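You operate a simulated robot arm through the tools that you are given. There is no shell and no other tool.

You are at the controls of a simulated robot arm. One attempt, no reset.

JOB
Wax the top of the box on the turntable.
Fine: push the teal bolt on first; use the white pad and put it back; put the silver lid on the pot; the small box and the turntable stay. Set down upright: white pad. A coat counts when it lies all over at full strength: go over it till it gets no stronger.

It is judged by the outcome, as a careful person would: the job done as asked, and still so three seconds after it is handed in. It fails if anything else is knocked over, pushed out of place, dropped, spilled or broken. Lids that push on must go on centred and level and be pressed home; caps that screw on are set level and turned clockwise until they are tight.

ROBOT AND FRAMES
A 7-joint arm with a two-finger gripper, fixed in place. Base frame: the origin is on the floor under the middle of its stand, x ahead of it, y to its left, z up; the work surface is at about z = 0.9. Lengths are in m, angles in rad, forces in N, time in s.
With the tool pointing down near the work surface it reaches from about 0.34 to 0.72 m from the base axis. Its first joint turns from -1.152 to 1.152 rad. Payload 2.45 kg.
The TCP is the grasp point between the finger pads, 0.026 m short of the fingertips. In the tool frame z runs along the fingers and y along their closing line. The gripper opens to 0.096 m; its body begins 0.069 m behind the TCP.
Orientation is that of the tool frame in the base frame, as a unit quaternion [w, x, y, z]. With the fingers straight down and closing along the base's y, the tool's x points along the base's -x, its y along +y and its z along -z.

CONTROLS
- The arm moves only by the tool move_arm. Its argument "commands" is a list of rows, each a list of 2 entries, a list of its own where there are three numbers: the shift along the tool's x, y, z in units of 300 mm (1.0 is 300 mm), then the turn, a rotation vector about the tool's x, y, z in units of 120 degrees (1.0 is 120 degrees). In form: [[[tx, ty, tz], [rx, ry, rz]], ...]. A call has 1 to 20 rows; each row is the pose to reach, as a shift and turn from the pose commanded when the call began, along the tool's axes at that moment. "grip" is the closure, from 0 (fully open) to 1 (shut), set as the call begins (left out, the last holds). A call with a number of a shift or a turn outside -1 to 1 is refused whole. A row lasts 0.2 s, in which the tool goes at most 0.05 m and 0.15 rad; a call with a longer step from one row to the next is refused whole, and so is a gripper value outside its range. A pose out of reach is approached as far as the arm can. The call stops where the force on the tool passes 40 N (or 10 N more than at its start, if that is more) or the arm is blocked; 0.2 s more then pass. The fingers move at their own pace (about 0.05 m/s each) and stop on an object; they squeeze with about 24 N. The grip force told is the motor's: it shows also when the fingers shut on nothing. Time passes only in rows, and 0.2 s behind the last, so rows that repeat a pose let the fingers close. The reply holds the time, the measured pose of the TCP, the force on the tool along the base axes, the opening and the grip force, in the units named above and with some noise, with the torque about the TCP (base axes, N m) and any sound that the robot's microphone picked up.
- Cameras (640 x 400 px; columns grow to the right, rows downward): "scene" is fixed at [0.1629, -0.3885, 1.4261]; the picture's right is [0.80, -0.60, 0.00], its down [-0.32, -0.43, -0.85] and it looks along [0.51, 0.68, -0.53] (base axes); focal length 331 px, centre (320, 200). "wrist" rides on the gripper at [0.082, 0.003, -0.098] in the tool frame; the picture's right is [-0.04, 1.00, 0.00], its down [-0.73, -0.03, -0.68] and it looks along [-0.68, -0.03, 0.73] (tool axes); focal length 256 px, centre (320, 200). There is no depth. A picture from a camera that has moved, and an enlarged one, comes with that camera's place and axes in the base frame and with its lens.
- grab_frame(camera): a new picture of that camera. It takes no simulated time.
- enlarge(camera, box): a new picture of the part [left, top, right, bottom] of that camera's present view, enlarged. It takes no simulated time.
- finish_job(): hands the job in; it is judged then, once.

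Places have to be worked out from the pictures, the camera data and where the tool is seen. Open the gripper and draw the arm clear of the work before you hand the job in, unless the task says otherwise.

The tools are called after ">>>" as a command line: name --argument value ..., lists and objects as JSON in quotes. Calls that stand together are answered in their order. move_arm: Moves the arm, as the interface text tells. Its arguments: {"type":"object","properties":{"commands":{"type":"array","items":{"type":"array"}},"grip":{"type":"number"}},"required":["commands"]} The other tools are called the same way: grab_frame (camera) takes a picture; enlarge (camera, box) takes an enlarged picture of a part of a camera's view; finish_job () hands the job in.

At the start:

```text
time_s: 0.0
eef_pos: [0.3511, 0.2561, 1.2308]
tcp_rot: [0.0, 0.0, 1.0, 0.0]
ft_force: [-0.4, -0.3, 0.9]
torque: [-0.01, 0.04, -0.01]
width: 0.0963
finger_force: 0.0
```

scene: 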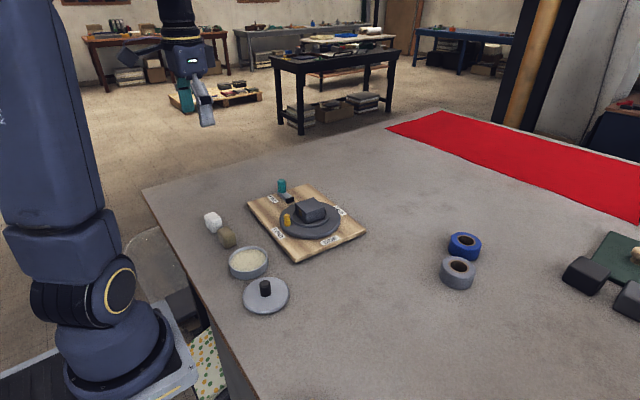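
wrist: 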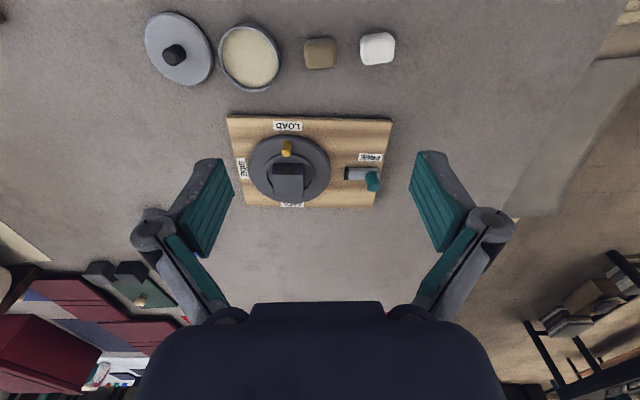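

I'll take closer looks at the work area before moving anything.

>>> enlarge --camera "scene" --box '[190, 160, 390, 285]'

>>> enlarge --camera "scene" --box '[190, 230, 310, 320]'

>>> enlarge --camera "wrist" --box '[220, 100, 400, 212]'

>>> enlarge --camera "wrist" --box '[130, 0, 410, 110]'

```text
3.20 times, centred on (290, 222) of scene
camera zoom: at [0.1629, -0.3885, 1.4261], right [0.8, -0.6, 0.0], down [-0.32, -0.43, -0.85], along [0.51, 0.68, -0.53], focal length 1060 px, centre (416, 128)
```

zoom: 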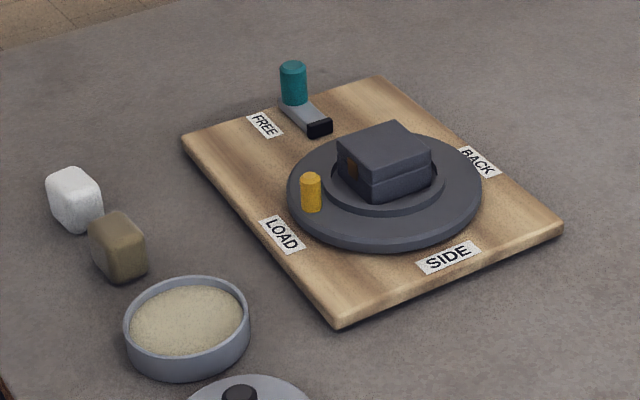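

```text
4.44 times, centred on (250, 275) of scene
camera zoom: at [0.1629, -0.3885, 1.4261], right [0.8, -0.6, 0.0], down [-0.32, -0.43, -0.85], along [0.51, 0.68, -0.53], focal length 1472 px, centre (631, -133)
```

zoom: 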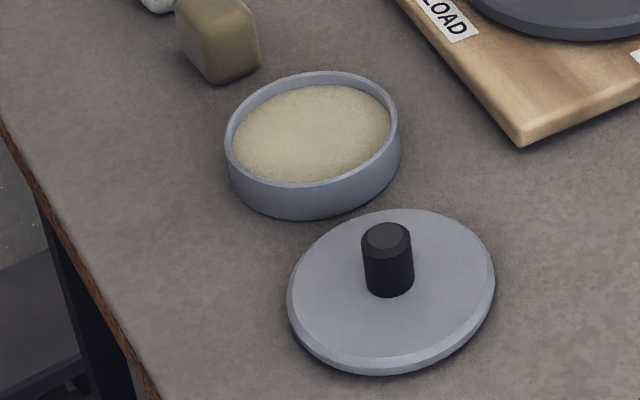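

```text
3.56 times, centred on (310, 156) of wrist
camera zoom: at [0.2687, 0.2593, 1.3301], right [0.04, 1.0, 0.0], down [0.73, -0.03, 0.68], along [0.68, -0.03, -0.73], focal length 910 px, centre (356, 356)
```

zoom: 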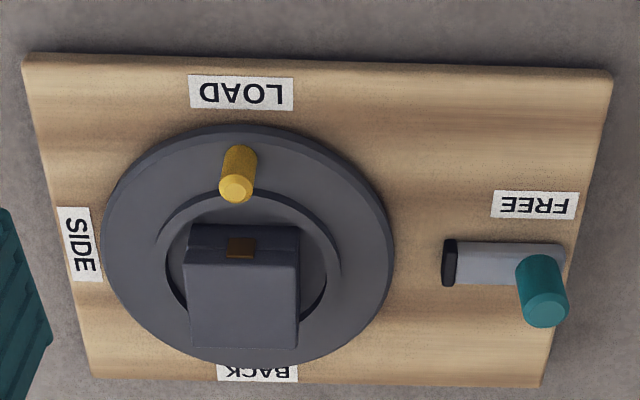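

```text
2.29 times, centred on (270, 55) of wrist
camera zoom: at [0.2687, 0.2593, 1.3301], right [0.04, 1.0, 0.0], down [0.73, -0.03, 0.68], along [0.68, -0.03, -0.73], focal length 585 px, centre (434, 531)
```

zoom: 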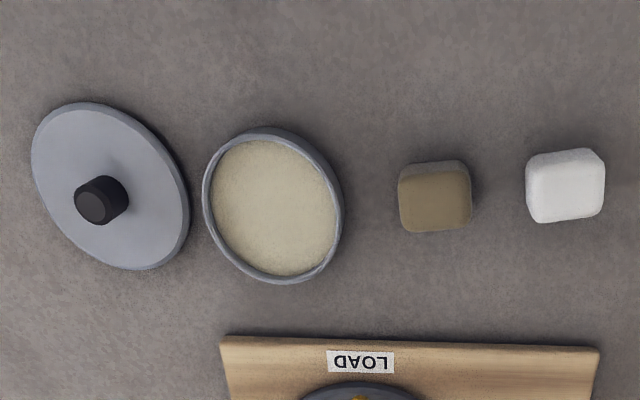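

The scene shows a board with the turntable at about (0.555, 0.187), the teal bolt knob at about (0.577, 0.345), the white pad at (0.36, 0.335), the pot at (0.363, 0.156), and the lid at (0.355, 0.05). I'll lower the arm a bit for a better view of the bolt and turntable.

>>> move_arm --commands '[[[-0.08, 0.04, 0.1], [0, 0, 0]], [[-0.16, 0.08, 0.2], [0, 0, 0]], [[-0.24, 0.12, 0.3], [0, 0, 0]], [[-0.3, 0.15, 0.4], [0, 0, 0]]]' --grip 0

>>> grab_frame --camera "wrist"

```text
time_s: 1.0
eef_pos: [0.4392, 0.3013, 1.1103]
tcp_rot: [0.0, 0.0, 1.0, 0.001]
ft_force: [0.3, -1.0, 0.2]
torque: [-0.02, -0.03, -0.01]
width: 0.0964
finger_force: 0.1
```

```text
taken
camera wrist: at [0.3566, 0.305, 1.2099], right [0.04, 1.0, 0.0], down [0.73, -0.03, 0.68], along [0.68, -0.03, -0.73], focal length 256 px, centre (320, 200)
```

wrist: 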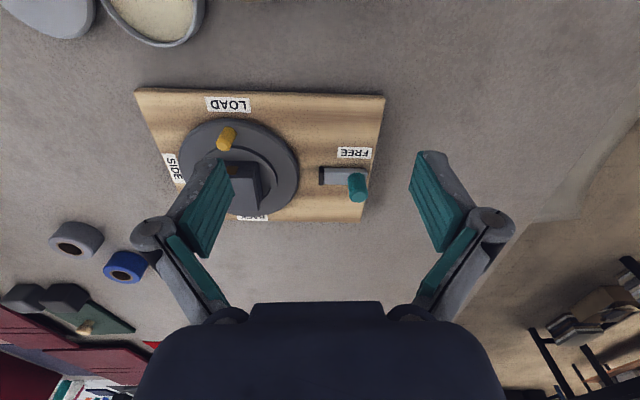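

>>> enlarge --camera "wrist" --box '[130, 80, 400, 230]'

>>> enlarge --camera "scene" --box '[255, 170, 335, 220]'

```text
2.37 times, centred on (265, 155) of wrist
camera zoom: at [0.3566, 0.305, 1.2099], right [0.04, 1.0, 0.0], down [0.73, -0.03, 0.68], along [0.68, -0.03, -0.73], focal length 607 px, centre (450, 307)
```

zoom: 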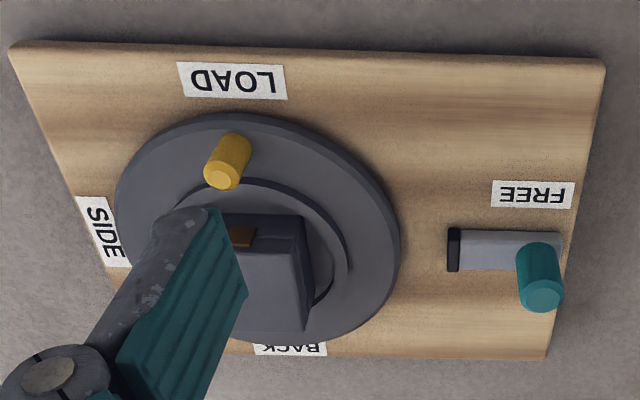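

```text
8.00 times, centred on (295, 195) of scene
camera zoom: at [0.1629, -0.3885, 1.4261], right [0.8, -0.6, 0.0], down [-0.32, -0.43, -0.85], along [0.51, 0.68, -0.53], focal length 2649 px, centre (520, 240)
```

zoom: 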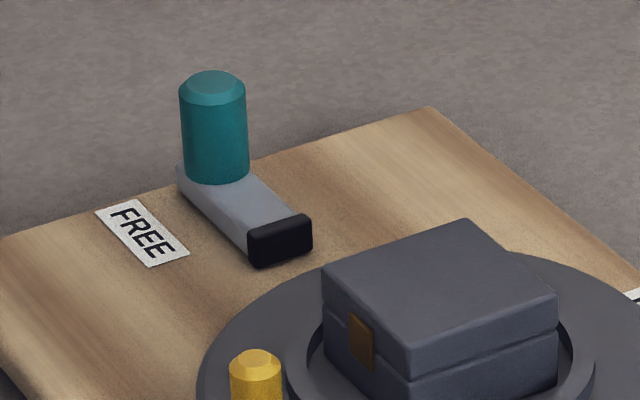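

The bolt's knob stands at about (0.575, 0.345), spanning z 0.934–0.968, and its tip has about 3 cm to go toward the turntable rim. I'll shut the gripper and go behind the knob on its +y side, above it for now.

>>> move_arm --commands '[[[-0.09, 0.07, 0.04], [0, 0, 0]], [[-0.18, 0.14, 0.08], [0, 0, 0]], [[-0.27, 0.21, 0.12], [0, 0, 0]], [[-0.36, 0.28, 0.16], [0, 0, 0]], [[-0.4467, 0.34, 0.2], [0, 0, 0]], [[-0.4467, 0.34, 0.2], [0, 0, 0]], [[-0.4467, 0.34, 0.2], [0, 0, 0]]]' --grip 1

>>> grab_frame --camera "wrist"

>>> enlarge --camera "scene" --box '[215, 60, 375, 260]'

```text
time_s: 2.6
eef_pos: [0.5655, 0.3982, 1.0494]
tcp_rot: [0.0, 0.0, 1.0, 0.001]
ft_force: [-0.1, 0.4, 0.2]
torque: [-0.01, -0.01, -0.02]
width: 0.0
finger_force: 24.0
out of reach, approached as far as the arm can: row 5, 6, 7
```

```text
taken
camera wrist: at [0.4839, 0.4009, 1.1481], right [0.04, 1.0, 0.0], down [0.73, -0.03, 0.68], along [0.68, -0.03, -0.73], focal length 256 px, centre (320, 200)
```

wrist: 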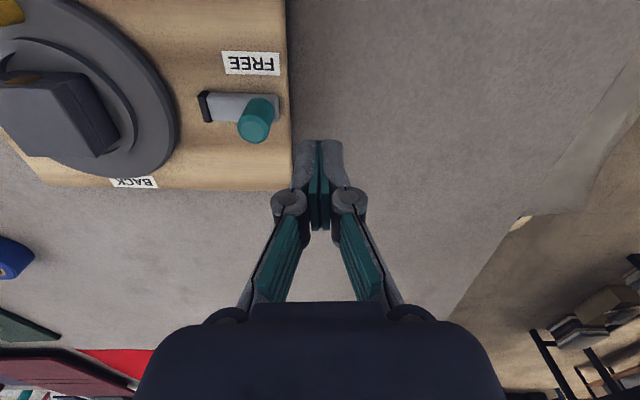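

```text
2.00 times, centred on (295, 160) of scene
camera zoom: at [0.1629, -0.3885, 1.4261], right [0.8, -0.6, 0.0], down [-0.32, -0.43, -0.85], along [0.51, 0.68, -0.53], focal length 662 px, centre (370, 280)
```

zoom: 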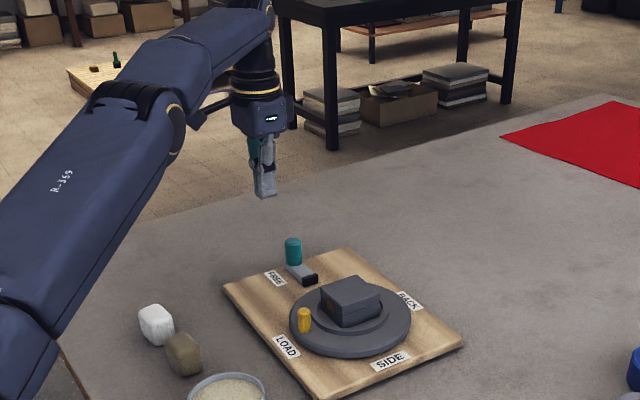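

The target was slightly out of reach at this height; the tool is at (0.5655, 0.398, 1.049), clear of the knob on the +y side. I'll lower in small steps while shifting slightly inward.

>>> move_arm --commands '[[[0.0, -0.02, 0.1], [0, 0, 0]], [[0.0, -0.03, 0.18], [0, 0, 0]], [[0.0, -0.03, 0.18], [0, 0, 0]]]'

```text
time_s: 3.4
eef_pos: [0.5674, 0.3866, 0.9951]
tcp_rot: [0.0, 0.0, 1.0, 0.001]
ft_force: [0.6, -0.6, -0.3]
torque: [-0.01, -0.02, -0.01]
width: 0.0
finger_force: 23.9
```

The tool is now at (0.567, 0.387, 0.995). I'll shift x to about 0.575 to line up with the knob and lower to z≈0.970, so that the fingertips are at about 0.944, beside the knob.

>>> move_arm --commands '[[[-0.025, 0.0, 0.04], [0, 0, 0]], [[-0.025, 0.0, 0.083], [0, 0, 0]], [[-0.025, 0.0, 0.083], [0, 0, 0]]]'

>>> grab_frame --camera "wrist"

>>> enlarge --camera "scene" --box '[255, 140, 351, 200]'

```text
time_s: 4.2
eef_pos: [0.5752, 0.3873, 0.9707]
tcp_rot: [0.001, 0.0, 1.0, 0.0]
ft_force: [-0.7, 0.0, -0.8]
torque: [-0.02, 0.0, 0.01]
width: 0.0
finger_force: 23.9
```

```text
taken
camera wrist: at [0.493, 0.3911, 1.0696], right [0.04, 1.0, 0.0], down [0.73, -0.03, 0.68], along [0.68, -0.03, -0.73], focal length 256 px, centre (320, 200)
```

wrist: 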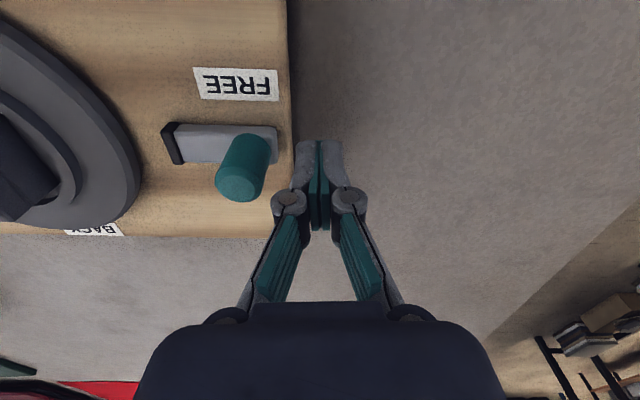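

```text
6.67 times, centred on (303, 170) of scene
camera zoom: at [0.1629, -0.3885, 1.4261], right [0.8, -0.6, 0.0], down [-0.32, -0.43, -0.85], along [0.51, 0.68, -0.53], focal length 2208 px, centre (433, 400)
```

zoom: 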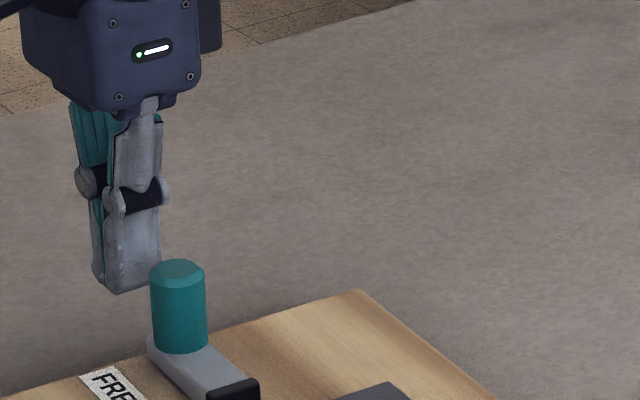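

The knob is at (0.574, 0.347), in line with the fingers. I'll push along −y in small steps, watching for a force stop or a click.

>>> move_arm --commands '[[[0, -0.03, 0], [0, 0, 0]], [[0, -0.055, 0], [0, 0, 0]], [[0, -0.075, 0], [0, 0, 0]], [[0, -0.095, 0], [0, 0, 0]], [[0, -0.11, 0], [0, 0, 0]], [[0, -0.125, 0], [0, 0, 0]], [[0, -0.14, 0], [0, 0, 0]], [[0, -0.155, 0], [0, 0, 0]], [[0, -0.167, 0], [0, 0, 0]]]'

>>> grab_frame --camera "wrist"

>>> enlarge --camera "scene" --box '[255, 160, 351, 220]'

```text
time_s: 6.2
eef_pos: [0.5735, 0.341, 0.9721]
tcp_rot: [0.0, 0.0, 1.0, 0.002]
ft_force: [-3.0, 18.9, 7.0]
torque: [-0.04, 0.0, -0.05]
width: 0.0
finger_force: 24.2
```

```text
taken
camera wrist: at [0.4908, 0.3442, 1.0713], right [0.04, 1.0, 0.01], down [0.73, -0.03, 0.68], along [0.68, -0.02, -0.73], focal length 256 px, centre (320, 200)
```

wrist: 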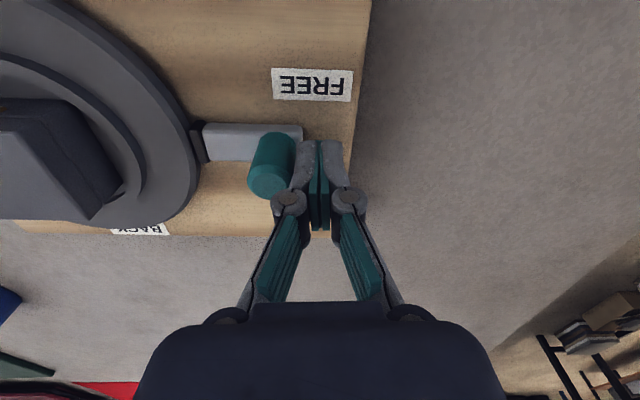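

```text
6.67 times, centred on (303, 190) of scene
camera zoom: at [0.1627, -0.388, 1.4263], right [0.8, -0.6, 0.0], down [-0.32, -0.43, -0.85], along [0.51, 0.68, -0.53], focal length 2208 px, centre (433, 267)
```

zoom: 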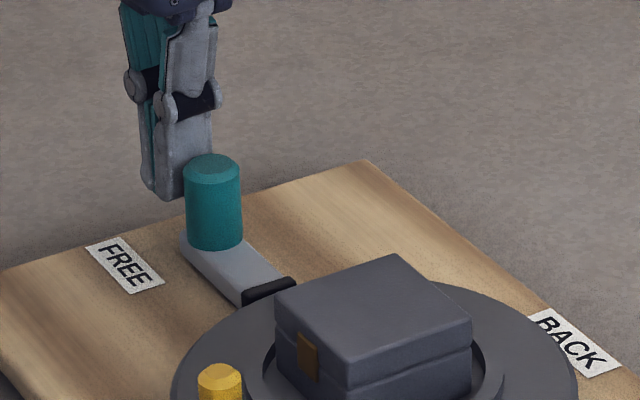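

The black tip has reached the turntable rim and I read 19 N with no sound yet. I'll press on a few more millimetres to see whether it seats.

>>> move_arm --commands '[[[0, -0.006, 0], [0, 0, 0]], [[0, -0.012, 0], [0, 0, 0]], [[0, -0.018, 0], [0, 0, 0]], [[0, -0.024, 0], [0, 0, 0]], [[0, -0.03, 0], [0, 0, 0]]]'

>>> grab_frame --camera "wrist"

>>> enlarge --camera "scene" --box '[255, 160, 351, 220]'

```text
time_s: 7.4
eef_pos: [0.5738, 0.3299, 0.9704]
tcp_rot: [0.001, 0.0, 1.0, 0.001]
ft_force: [-1.3, 8.9, 2.9]
torque: [-0.07, 0.0, -0.03]
width: 0.0
finger_force: 24.1
```

```text
taken
camera wrist: at [0.4919, 0.3328, 1.0695], right [0.04, 1.0, 0.0], down [0.73, -0.03, 0.68], along [0.68, -0.03, -0.73], focal length 256 px, centre (320, 200)
```

wrist: 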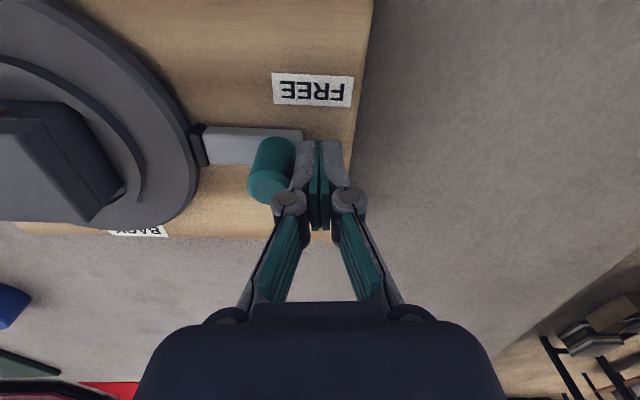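

```text
6.67 times, centred on (303, 190) of scene
camera zoom: at [0.1628, -0.3883, 1.4262], right [0.8, -0.6, 0.0], down [-0.32, -0.43, -0.85], along [0.51, 0.68, -0.53], focal length 2208 px, centre (433, 267)
```

zoom: 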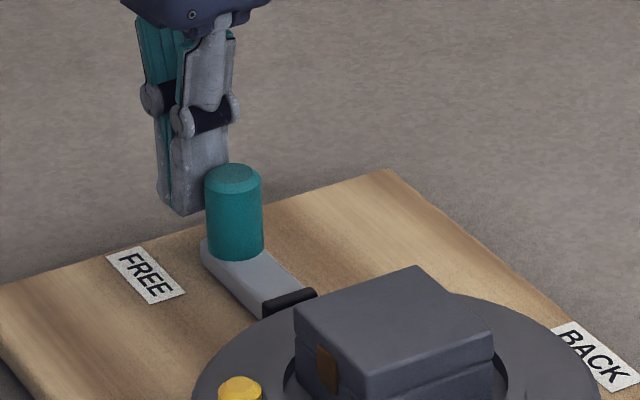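

Comparing the pictures, the second push slid the whole board about 1 cm along −y, because the bolt was already at its stop. The bolt itself is on. I'll back off the knob and rise, then measure how far the board moved and put it back.

>>> move_arm --commands '[[[0, 0.04, 0], [0, 0, 0]], [[0, 0.08, 0], [0, 0, 0]], [[0, 0.08, -0.12], [0, 0, 0]], [[0.1, 0.08, -0.25], [0, 0, 0]], [[0.2, 0.08, -0.35], [0, 0, 0]], [[0.3, 0.08, -0.45], [0, 0, 0]]]'

>>> enlarge --camera "scene" --box '[190, 160, 390, 285]'

>>> grab_frame --camera "scene"

>>> grab_frame --camera "wrist"

```text
time_s: 8.8
eef_pos: [0.4839, 0.3525, 1.1062]
tcp_rot: [0.0, 0.001, 1.0, 0.0]
ft_force: [-1.1, 0.0, 0.7]
torque: [0.01, 0.01, -0.01]
width: 0.0003
finger_force: 24.1
```

```text
3.20 times, centred on (290, 222) of scene
camera zoom: at [0.1629, -0.3885, 1.4261], right [0.8, -0.6, 0.0], down [-0.32, -0.43, -0.85], along [0.51, 0.68, -0.53], focal length 1060 px, centre (416, 128)
```

zoom: 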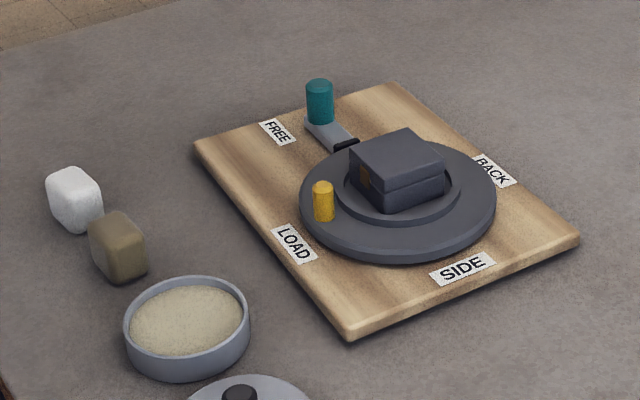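

```text
taken
```

scene: 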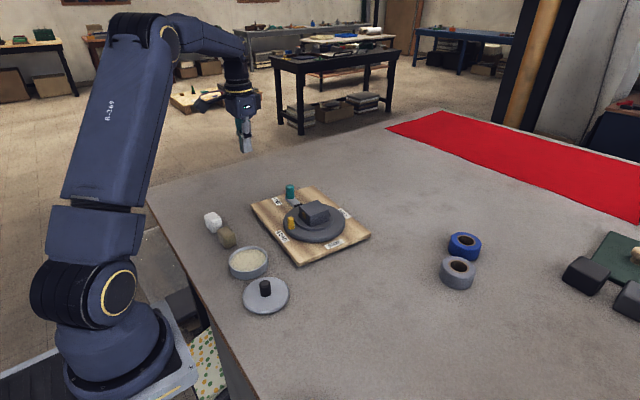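

```text
taken
camera wrist: at [0.4017, 0.3559, 1.2055], right [0.04, 1.0, 0.0], down [0.73, -0.03, 0.68], along [0.68, -0.03, -0.73], focal length 256 px, centre (320, 200)
```

wrist: 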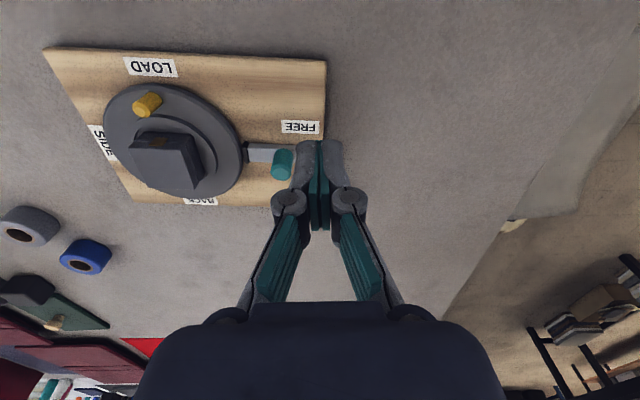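

The board slid about 15 mm along −y (pads and pot unchanged), with roughly 2 mm in +x and no clear rotation. I'll move to the −y side of the board and push it back against its edge with the closed fingertips.

>>> move_arm --commands '[[[-0.03, -0.12, 0.0], [0, 0, 0]], [[-0.06, -0.25, 0.0], [0, 0, 0]], [[-0.1, -0.38, 0.0], [0, 0, 0]], [[-0.14, -0.51, 0.0], [0, 0, 0]], [[-0.18, -0.64, 0.0], [0, 0, 0]], [[-0.22, -0.77, 0.0], [0, 0, 0]], [[-0.25, -0.9, 0.0], [0, 0, 0]], [[-0.27, -1.0, 0.1], [0, 0, 0]], [[-0.27, -1.0, 0.1], [0, 0, 0]]]'

>>> grab_frame --camera "wrist"

```text
time_s: 10.8
eef_pos: [0.5675, 0.0526, 1.0751]
tcp_rot: [0.0, 0.0, 1.0, 0.0]
ft_force: [0.3, -0.3, 0.1]
torque: [-0.02, 0.01, 0.03]
width: 0.0
finger_force: 24.2
```

```text
taken
camera wrist: at [0.4846, 0.0553, 1.1749], right [0.04, 1.0, 0.0], down [0.73, -0.03, 0.68], along [0.68, -0.03, -0.73], focal length 256 px, centre (320, 200)
```

wrist: 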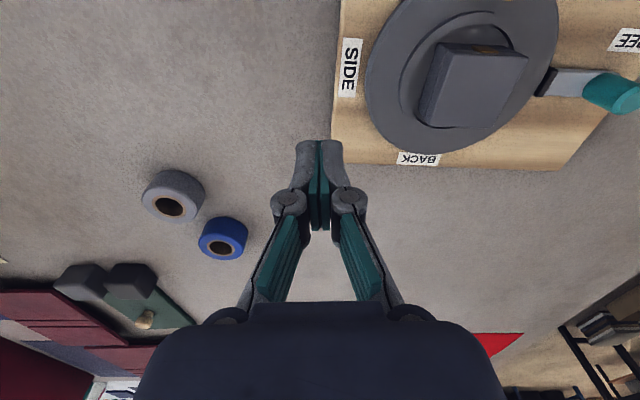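

The board's −y edge near x=0.567 is at y≈0.068. I'll step back to y≈0.035 and lower until the fingertips are about 5 mm above the table.

>>> move_arm --commands '[[[0, -0.06, 0.1], [0, 0, 0]], [[0, -0.06, 0.22], [0, 0, 0]], [[0, -0.06, 0.34], [0, 0, 0]], [[0, -0.06, 0.42], [0, 0, 0]], [[0, -0.06, 0.475], [0, 0, 0]], [[0, -0.06, 0.475], [0, 0, 0]]]'

>>> grab_frame --camera "wrist"

>>> enlarge --camera "scene" --box '[300, 170, 396, 260]'

```text
time_s: 12.2
eef_pos: [0.5662, 0.0366, 0.934]
tcp_rot: [0.001, 0.0, 1.0, 0.0]
ft_force: [0.0, 0.5, -0.9]
torque: [0.0, -0.02, -0.02]
width: 0.0002
finger_force: 24.0
```

```text
taken
camera wrist: at [0.4844, 0.0392, 1.0328], right [0.04, 1.0, 0.0], down [0.73, -0.03, 0.68], along [0.68, -0.03, -0.73], focal length 256 px, centre (320, 200)
```

wrist: 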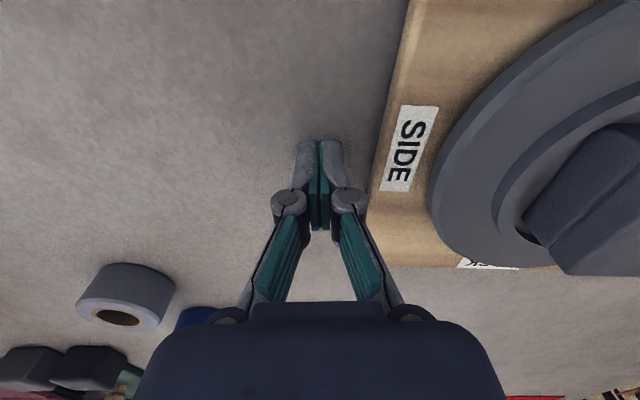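

```text
4.44 times, centred on (348, 215) of scene
camera zoom: at [0.1629, -0.3885, 1.4261], right [0.8, -0.6, 0.0], down [-0.32, -0.43, -0.85], along [0.51, 0.68, -0.53], focal length 1472 px, centre (196, 133)
```

zoom: 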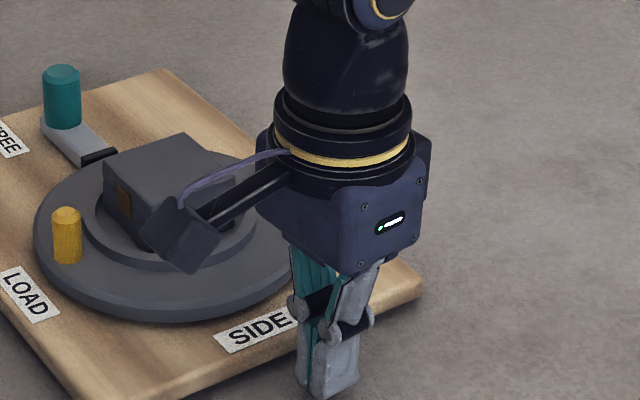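

The fingertips are at z≈0.908 and the board's edge is at y≈0.0675. I'll lower 3 mm more and push +y gently, stopping partway to check.

>>> move_arm --commands '[[[0, 0, 0.01], [0, 0, 0]], [[0, 0.03, 0.01], [0, 0, 0]], [[0, 0.055, 0.01], [0, 0, 0]], [[0, 0.067, 0.01], [0, 0, 0]], [[0, 0.078, 0.01], [0, 0, 0]], [[0, 0.088, 0.01], [0, 0, 0]], [[0, 0.097, 0.01], [0, 0, 0]]]'

>>> enlarge --camera "scene" --box '[255, 170, 335, 220]'

>>> enlarge --camera "scene" --box '[190, 160, 390, 285]'

```text
time_s: 13.8
eef_pos: [0.5663, 0.063, 0.9288]
tcp_rot: [0.0, 0.001, 1.0, -0.001]
ft_force: [-1.4, -8.9, 2.0]
torque: [-0.09, -0.01, -0.12]
width: 0.0001
finger_force: 24.2
```

```text
8.00 times, centred on (295, 195) of scene
camera zoom: at [0.1628, -0.3888, 1.4261], right [0.8, -0.6, 0.0], down [-0.32, -0.43, -0.85], along [0.51, 0.68, -0.53], focal length 2649 px, centre (520, 240)
```

zoom: 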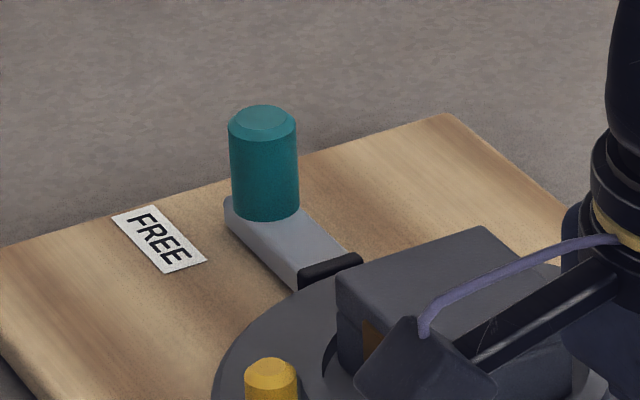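

```text
3.20 times, centred on (290, 222) of scene
camera zoom: at [0.1628, -0.3888, 1.4261], right [0.8, -0.6, 0.0], down [-0.32, -0.43, -0.85], along [0.51, 0.68, -0.53], focal length 1060 px, centre (416, 128)
```

zoom: 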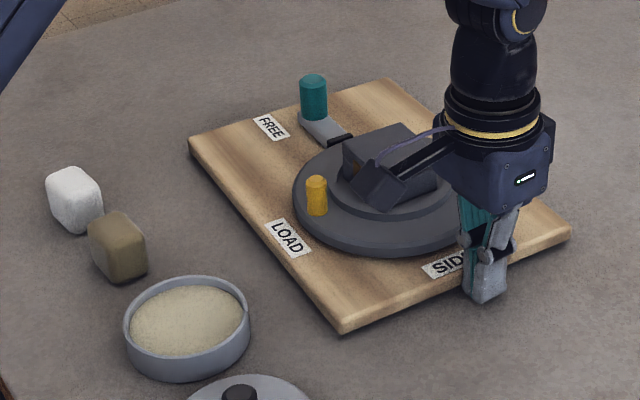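

The board has come back about half way: the FREE label is now 15 px from its original place in the 8x view, which means about 7 mm remain. I'll push about 7 mm further.

>>> move_arm --commands '[[[0, 0.008, 0], [0, 0, 0]], [[0, 0.016, 0], [0, 0, 0]], [[0, 0.024, 0], [0, 0, 0]]]'

>>> enlarge --camera "scene" --box '[255, 170, 335, 220]'

>>> enlarge --camera "scene" --box '[190, 160, 390, 285]'

```text
time_s: 14.6
eef_pos: [0.5673, 0.072, 0.9298]
tcp_rot: [0.0, 0.0, 1.0, 0.0]
ft_force: [1.0, -6.6, 0.6]
torque: [-0.08, -0.03, -0.1]
width: 0.0
finger_force: 23.9
```

```text
8.00 times, centred on (295, 195) of scene
camera zoom: at [0.1629, -0.3887, 1.4261], right [0.8, -0.6, 0.0], down [-0.32, -0.43, -0.85], along [0.51, 0.68, -0.53], focal length 2649 px, centre (520, 240)
```

zoom: 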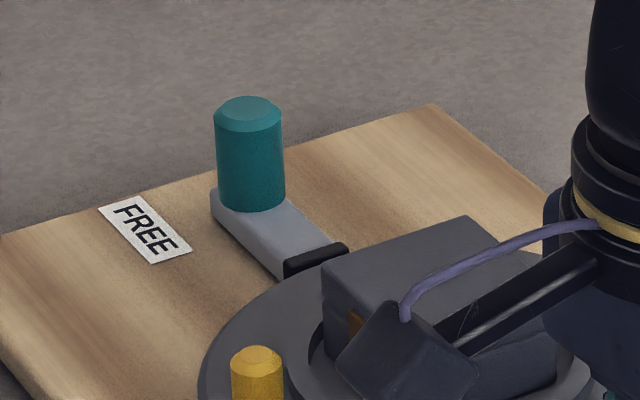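

```text
3.20 times, centred on (290, 222) of scene
camera zoom: at [0.1629, -0.3887, 1.4261], right [0.8, -0.6, 0.0], down [-0.32, -0.43, -0.85], along [0.51, 0.68, -0.53], focal length 1060 px, centre (416, 128)
```

zoom: 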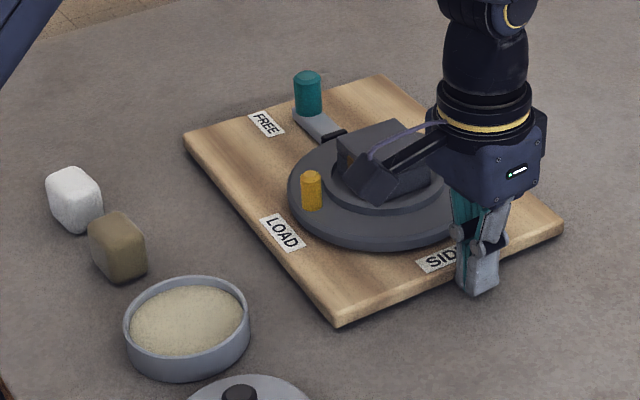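

The board is back within about 1–2 mm of its original place in both views, with no visible turn, and the bolt tip still touches the rim. I'll back off, rise, and go over to the white pad with the gripper open.

>>> move_arm --commands '[[[0, -0.04, 0], [0, 0, 0]], [[0, -0.08, 0], [0, 0, 0]], [[0, -0.08, -0.14], [0, 0, 0]], [[0, -0.08, -0.28], [0, 0, 0]], [[0, -0.08, -0.42], [0, 0, 0]], [[0, -0.08, -0.55], [0, 0, 0]]]'

>>> move_arm --commands '[[[0.08, 0.11, 0], [0, 0, 0]], [[0.16, 0.22, 0], [0, 0, 0]], [[0.24, 0.33, 0], [0, 0, 0]], [[0.32, 0.44, 0], [0, 0, 0]], [[0.4, 0.55, 0], [0, 0, 0]], [[0.48, 0.66, 0], [0, 0, 0]], [[0.56, 0.77, 0], [0, 0, 0]], [[0.64, 0.87, 0], [0, 0, 0]], [[0.69, 0.97, 0], [0, 0, 0]], [[0.69, 0.97, 0], [0, 0, 0]]]' --grip 0

>>> grab_frame --camera "wrist"

>>> enlarge --camera "scene" --box '[255, 170, 335, 220]'

```text
time_s: 16.0
eef_pos: [0.5661, 0.0461, 1.0942]
tcp_rot: [-0.001, -0.001, 1.0, 0.0]
ft_force: [-0.4, -0.9, -0.1]
torque: [-0.02, 0.0, 0.06]
width: 0.0
finger_force: 24.2
```

```text
time_s: 18.2
eef_pos: [0.3585, 0.3379, 1.0945]
tcp_rot: [-0.001, 0.0, 1.0, 0.0]
ft_force: [-0.5, 1.0, -0.3]
torque: [-0.01, 0.02, 0.0]
width: 0.096
finger_force: 0.0
```

```text
taken
camera wrist: at [0.2761, 0.3419, 1.1949], right [0.04, 1.0, 0.0], down [0.73, -0.03, 0.68], along [0.68, -0.03, -0.73], focal length 256 px, centre (320, 200)
```

wrist: 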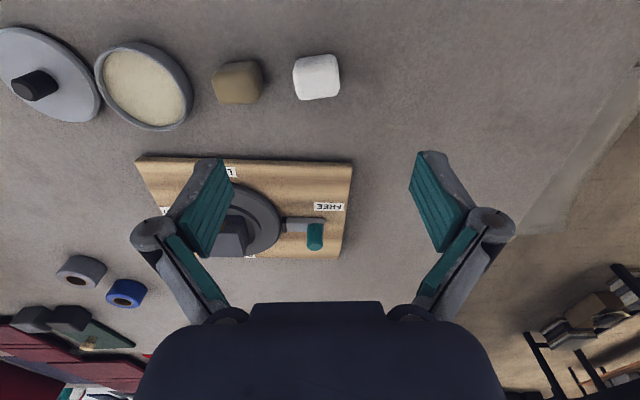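

```text
8.00 times, centred on (295, 195) of scene
camera zoom: at [0.1629, -0.3885, 1.4261], right [0.8, -0.6, 0.0], down [-0.32, -0.43, -0.85], along [0.51, 0.68, -0.53], focal length 2649 px, centre (520, 240)
```

zoom: 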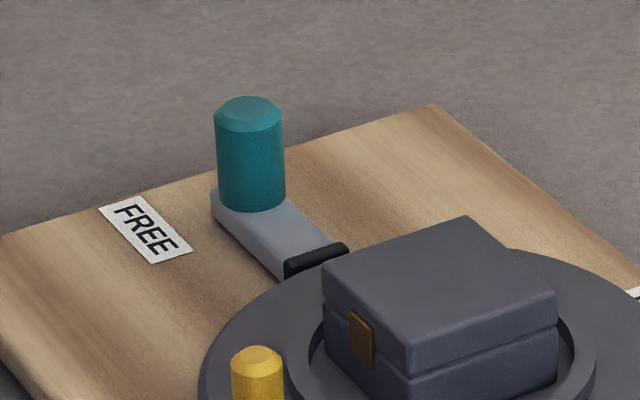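

The board, box and bolt look right, with the bolt tip on the rim. Next I'll take a close look at the white pad, the pot and the box top.

>>> enlarge --camera "wrist" --box '[200, 30, 380, 120]'

>>> enlarge --camera "scene" --box '[195, 200, 259, 250]'

>>> enlarge --camera "wrist" --box '[0, 10, 200, 140]'

```text
3.56 times, centred on (290, 75) of wrist
camera zoom: at [0.2761, 0.3419, 1.1949], right [0.04, 1.0, 0.0], down [0.73, -0.03, 0.68], along [0.68, -0.03, -0.73], focal length 910 px, centre (427, 644)
```

zoom: 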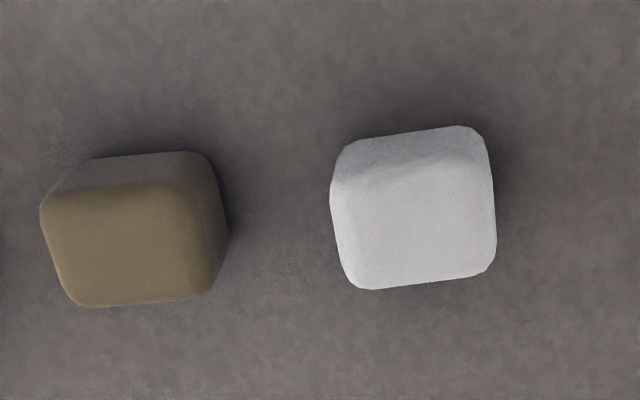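

```text
8.00 times, centred on (227, 225) of scene
camera zoom: at [0.1629, -0.3885, 1.4261], right [0.8, -0.6, 0.0], down [-0.32, -0.43, -0.85], along [0.51, 0.68, -0.53], focal length 2649 px, centre (1064, 0)
```

zoom: 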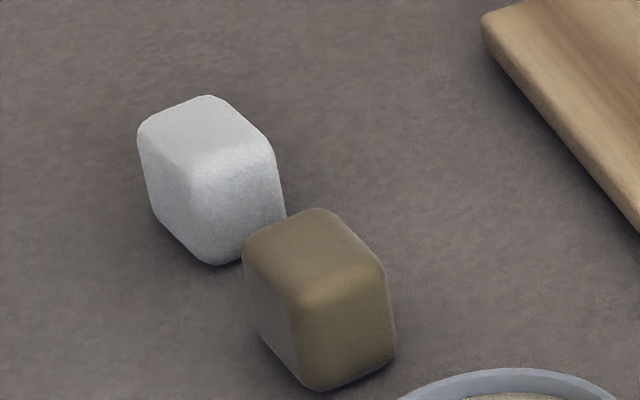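

```text
3.08 times, centred on (100, 75) of wrist
camera zoom: at [0.2761, 0.3419, 1.1949], right [0.04, 1.0, 0.0], down [0.73, -0.03, 0.68], along [0.68, -0.03, -0.73], focal length 788 px, centre (997, 585)
```

zoom: 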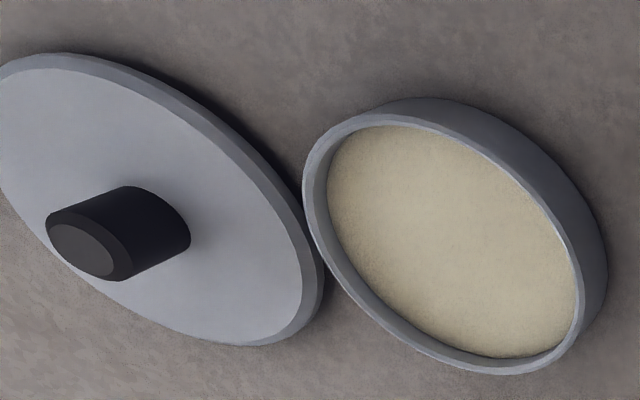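

The white pad is about 40 mm square and 38 mm tall, centred at (0.362, 0.335) and turned about +7°. The gap to the brown pad is about 37 mm. I'll set the opening to about 62 mm, turn the tool to match, and hover over the pad at z≈1.0.

>>> move_arm --commands '[[[-0.005, -0.005, 0.1], [0, 0, -0.03]], [[-0.011, -0.01, 0.2], [0, 0, -0.06]], [[-0.011, -0.01, 0.31], [0, 0, -0.06]], [[-0.011, -0.01, 0.31], [0, 0, -0.06]]]' --grip 0.35

>>> grab_frame --camera "wrist"

>>> enlarge --camera "scene" --box '[175, 170, 271, 250]'

```text
time_s: 19.2
eef_pos: [0.3615, 0.3346, 1.0014]
tcp_rot: [0.0, -0.062, 0.998, 0.0]
ft_force: [0.1, 0.0, -0.1]
torque: [0.02, -0.02, -0.02]
width: 0.0624
finger_force: 0.1
```

```text
taken
camera wrist: at [0.2798, 0.3277, 1.1009], right [-0.09, 1.0, 0.0], down [0.73, 0.06, 0.68], along [0.68, 0.06, -0.73], focal length 256 px, centre (320, 200)
```

wrist: 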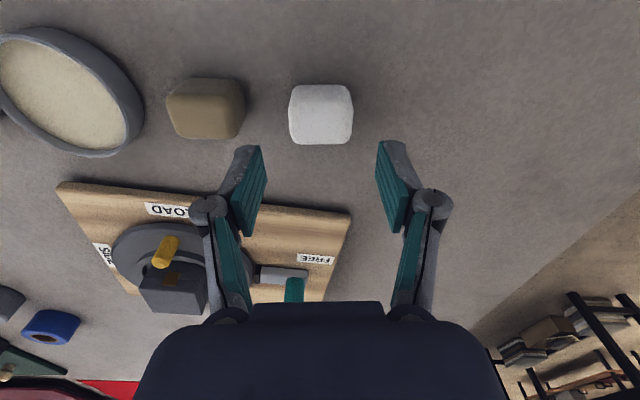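

```text
5.00 times, centred on (223, 210) of scene
camera zoom: at [0.1629, -0.3885, 1.4261], right [0.8, -0.6, 0.0], down [-0.32, -0.43, -0.85], along [0.51, 0.68, -0.53], focal length 1656 px, centre (805, 150)
```

zoom: 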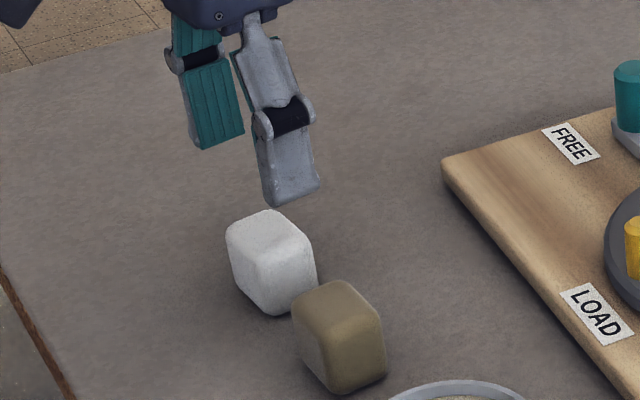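

The pad is now square to the fingers and centred between them. I'll lower to z≈0.938, which leaves about 12 mm of pad below the fingertips, and then close.

>>> move_arm --commands '[[[0.004, 0, 0.08], [0, 0, 0]], [[0.004, 0, 0.16], [0, 0, 0]], [[0.004, 0, 0.211], [0, 0, 0]], [[0.004, 0, 0.211], [0, 0, 0]]]'

>>> grab_frame --camera "wrist"

>>> enlarge --camera "scene" --box '[175, 180, 271, 260]'

```text
time_s: 20.2
eef_pos: [0.3611, 0.3343, 0.938]
tcp_rot: [0.001, -0.063, 0.998, 0.0]
ft_force: [0.7, 0.3, 0.2]
torque: [-0.01, 0.0, 0.0]
width: 0.0624
finger_force: 0.0
```

```text
taken
camera wrist: at [0.279, 0.3279, 1.0369], right [-0.09, 1.0, 0.0], down [0.73, 0.06, 0.68], along [0.68, 0.06, -0.73], focal length 256 px, centre (320, 200)
```

wrist: 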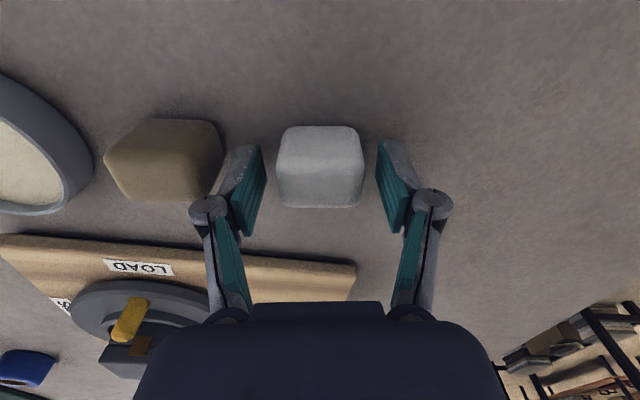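

```text
5.00 times, centred on (223, 220) of scene
camera zoom: at [0.1629, -0.3885, 1.4261], right [0.8, -0.6, 0.0], down [-0.32, -0.43, -0.85], along [0.51, 0.68, -0.53], focal length 1656 px, centre (805, 100)
```

zoom: 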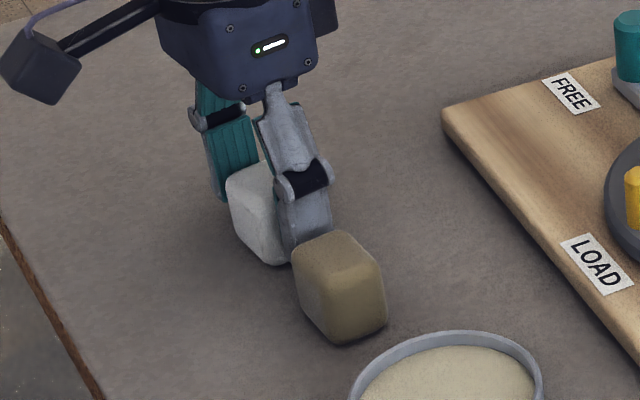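

The fingers straddle the pad cleanly and clear the brown one. I'll close on it.

>>> move_arm --commands '[[[0, 0, 0], [0, 0, 0]], [[0, 0, 0], [0, 0, 0]], [[0, 0, 0], [0, 0, 0]], [[0, 0, 0], [0, 0, 0]], [[0, 0, 0], [0, 0, 0]]]' --grip 1

>>> grab_frame --camera "wrist"

```text
time_s: 21.4
eef_pos: [0.3609, 0.3341, 0.9377]
tcp_rot: [0.0, -0.063, 0.998, 0.0]
ft_force: [0.2, -0.7, 1.2]
torque: [0.0, -0.02, -0.02]
width: 0.0431
finger_force: 23.9
```

```text
taken
camera wrist: at [0.2791, 0.3279, 1.0371], right [-0.09, 1.0, 0.0], down [0.73, 0.06, 0.68], along [0.68, 0.06, -0.73], focal length 256 px, centre (320, 200)
```

wrist: 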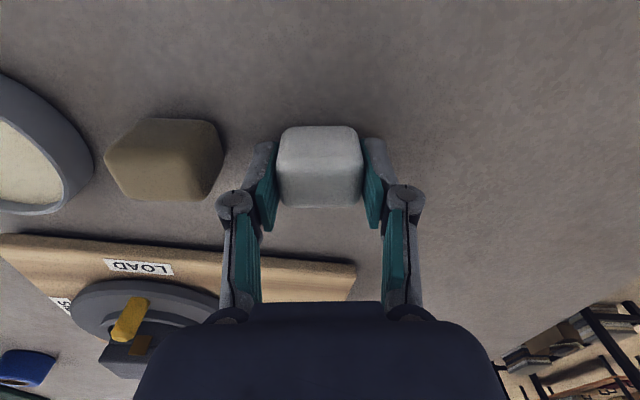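

The pad is held at 43 mm width. I'll lift it, turn back to square, and carry it over the pot, which I place at about (0.3665, 0.153) with its rim near z 0.925.

>>> move_arm --commands '[[[0, 0, -0.1], [0, 0, 0]], [[0, 0, -0.22], [0, 0, 0]], [[0, 0, -0.33], [0, 0, 0]], [[0.012, -0.13, -0.33], [0, 0, 0.015]], [[0.025, -0.26, -0.33], [0, 0, 0.03]], [[0.037, -0.39, -0.33], [0, 0, 0.045]], [[0.05, -0.51, -0.33], [0, 0, 0.06]], [[0.0577, -0.601, -0.33], [0, 0, 0.06]], [[0.0577, -0.601, -0.33], [0, 0, 0.06]]]'

>>> grab_frame --camera "wrist"

>>> enlarge --camera "scene" --box '[200, 180, 320, 280]'

```text
time_s: 23.4
eef_pos: [0.3666, 0.1519, 1.0362]
tcp_rot: [0.0, 0.0, 1.0, 0.0]
ft_force: [-0.2, 0.0, -0.6]
torque: [0.01, 0.03, 0.02]
width: 0.0428
finger_force: 24.6
```

```text
taken
camera wrist: at [0.2847, 0.1558, 1.1366], right [0.04, 1.0, 0.0], down [0.73, -0.03, 0.68], along [0.68, -0.03, -0.73], focal length 256 px, centre (320, 200)
```

wrist: 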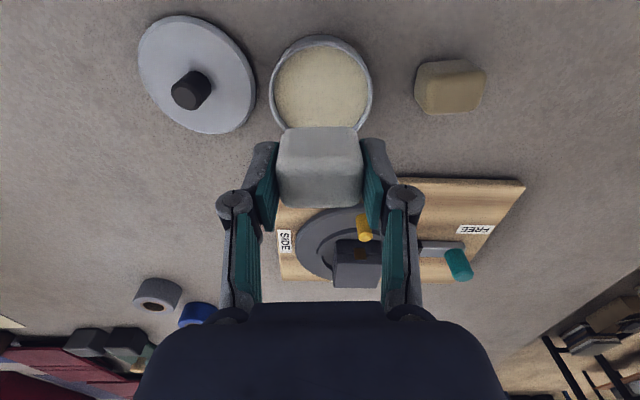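

```text
4.00 times, centred on (260, 230) of scene
camera zoom: at [0.1629, -0.3885, 1.4261], right [0.8, -0.6, 0.0], down [-0.32, -0.43, -0.85], along [0.51, 0.68, -0.53], focal length 1325 px, centre (560, 80)
```

zoom: 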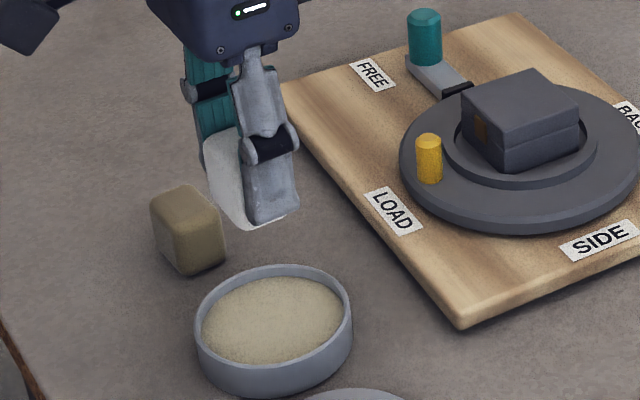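

The pad is now above the pot. I need the pot's centre more exactly, so I'll zoom in on the wrist view.

>>> enlarge --camera "wrist" --box '[250, 20, 394, 140]'

>>> enlarge --camera "scene" --box '[220, 235, 284, 285]'

```text
3.33 times, centred on (322, 80) of wrist
camera zoom: at [0.2847, 0.1558, 1.1366], right [0.04, 1.0, 0.0], down [0.73, -0.03, 0.68], along [0.68, -0.03, -0.73], focal length 853 px, centre (313, 600)
```

zoom: 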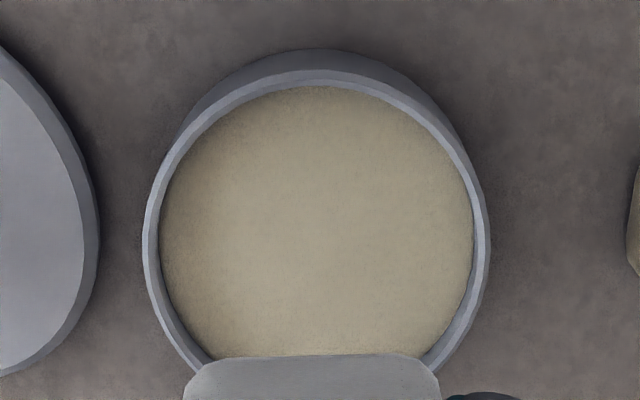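

```text
8.00 times, centred on (252, 260) of scene
camera zoom: at [0.1629, -0.3885, 1.4261], right [0.8, -0.6, 0.0], down [-0.32, -0.43, -0.85], along [0.51, 0.68, -0.53], focal length 2649 px, centre (864, -280)
```

zoom: 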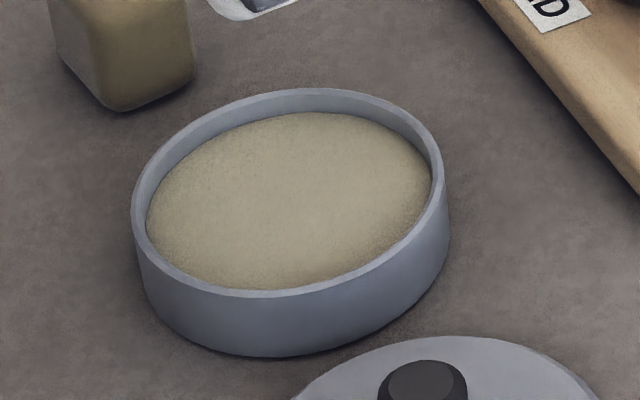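

Accounting for perspective, the pot's centre is at about (0.368, 0.152), its rim at z≈0.924 and the wax surface at about 0.917. The pad is centred within 2 mm, so I'll lower until its underside is just above the wax.

>>> move_arm --commands '[[[-0.004, 0, 0.1], [0, 0, 0]], [[-0.004, 0, 0.2], [0, 0, 0]], [[-0.004, 0, 0.25], [0, 0, 0]], [[-0.004, 0, 0.264], [0, 0, 0]], [[-0.004, 0, 0.264], [0, 0, 0]]]'

>>> enlarge --camera "scene" --box '[200, 205, 296, 285]'

```text
time_s: 24.6
eef_pos: [0.3681, 0.1526, 0.9572]
tcp_rot: [0.0, 0.001, 1.0, -0.001]
ft_force: [-0.4, 0.4, -0.9]
torque: [0.01, -0.02, -0.01]
width: 0.0429
finger_force: 23.9
```

```text
5.00 times, centred on (248, 245) of scene
camera zoom: at [0.1629, -0.3885, 1.4261], right [0.8, -0.6, 0.0], down [-0.32, -0.43, -0.85], along [0.51, 0.68, -0.53], focal length 1656 px, centre (680, -25)
```

zoom: 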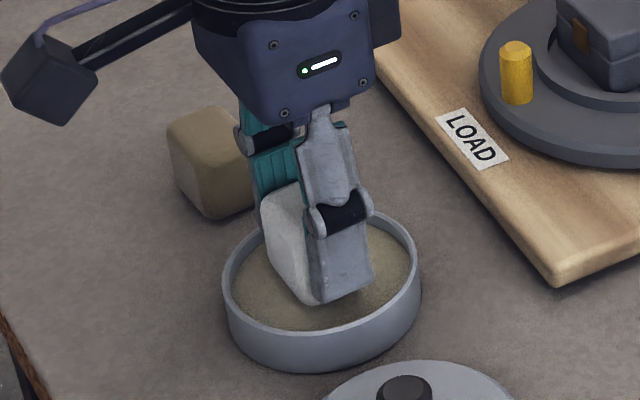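

There is no contact yet and the pad is nicely inside the rim. I'll go down a few millimetres more and read the force.

>>> move_arm --commands '[[[0, 0, 0.005], [0, 0, 0]], [[0, 0, 0.01], [0, 0, 0]], [[0, 0, 0.01], [0, 0, 0]]]'

```text
time_s: 25.4
eef_pos: [0.3681, 0.154, 0.9543]
tcp_rot: [0.001, 0.0, 1.0, -0.001]
ft_force: [0.2, -0.1, 3.9]
torque: [-0.01, 0.02, -0.03]
width: 0.0428
finger_force: 24.0
```

The pad has met the wax at 3.9 N. I'll press slightly harder straight down, hold briefly, then lift to inspect.

>>> move_arm --commands '[[[0, 0, 0.004], [0, 0, 0]], [[0, 0, 0.004], [0, 0, 0]], [[0, 0, 0.004], [0, 0, 0]], [[0, 0, 0.004], [0, 0, 0]]]'

>>> move_arm --commands '[[[0, 0, -0.03], [0, 0, 0]], [[0, 0, -0.1], [0, 0, 0]], [[0, 0, -0.25], [0, 0, 0]], [[0, 0, -0.4], [0, 0, 0]]]'

>>> enlarge --camera "scene" --box '[200, 165, 296, 285]'

>>> grab_frame --camera "wrist"

```text
time_s: 26.4
eef_pos: [0.3688, 0.1534, 0.954]
tcp_rot: [0.0, 0.0, 1.0, 0.001]
ft_force: [-1.9, 0.7, 27.7]
torque: [0.01, 0.03, -0.01]
width: 0.043
finger_force: 24.4
```

```text
time_s: 27.4
eef_pos: [0.3687, 0.1532, 1.0734]
tcp_rot: [-0.001, 0.0, 1.0, -0.001]
ft_force: [0.9, -0.3, -1.3]
torque: [-0.01, 0.05, -0.01]
width: 0.0429
finger_force: 24.2
```

```text
3.33 times, centred on (248, 225) of scene
camera zoom: at [0.1629, -0.3885, 1.4261], right [0.8, -0.6, 0.0], down [-0.32, -0.43, -0.85], along [0.51, 0.68, -0.53], focal length 1104 px, centre (560, 117)
```

zoom: 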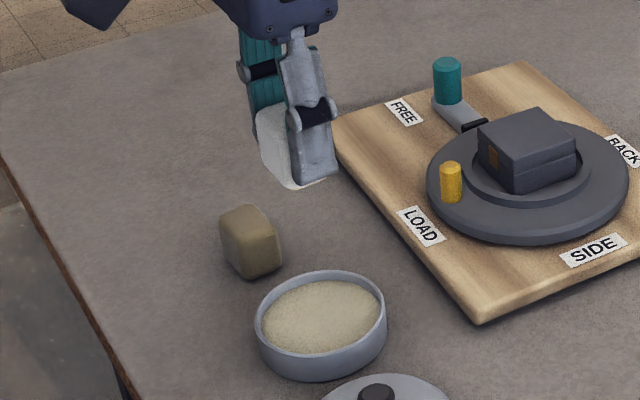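

```text
taken
camera wrist: at [0.2866, 0.157, 1.174], right [0.04, 1.0, 0.0], down [0.73, -0.03, 0.68], along [0.68, -0.03, -0.74], focal length 256 px, centre (320, 200)
```

wrist: 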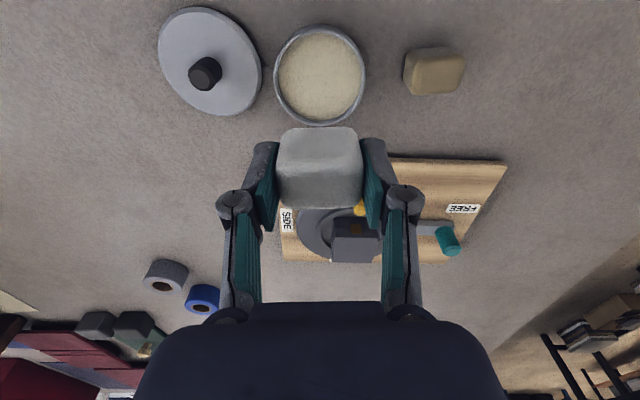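

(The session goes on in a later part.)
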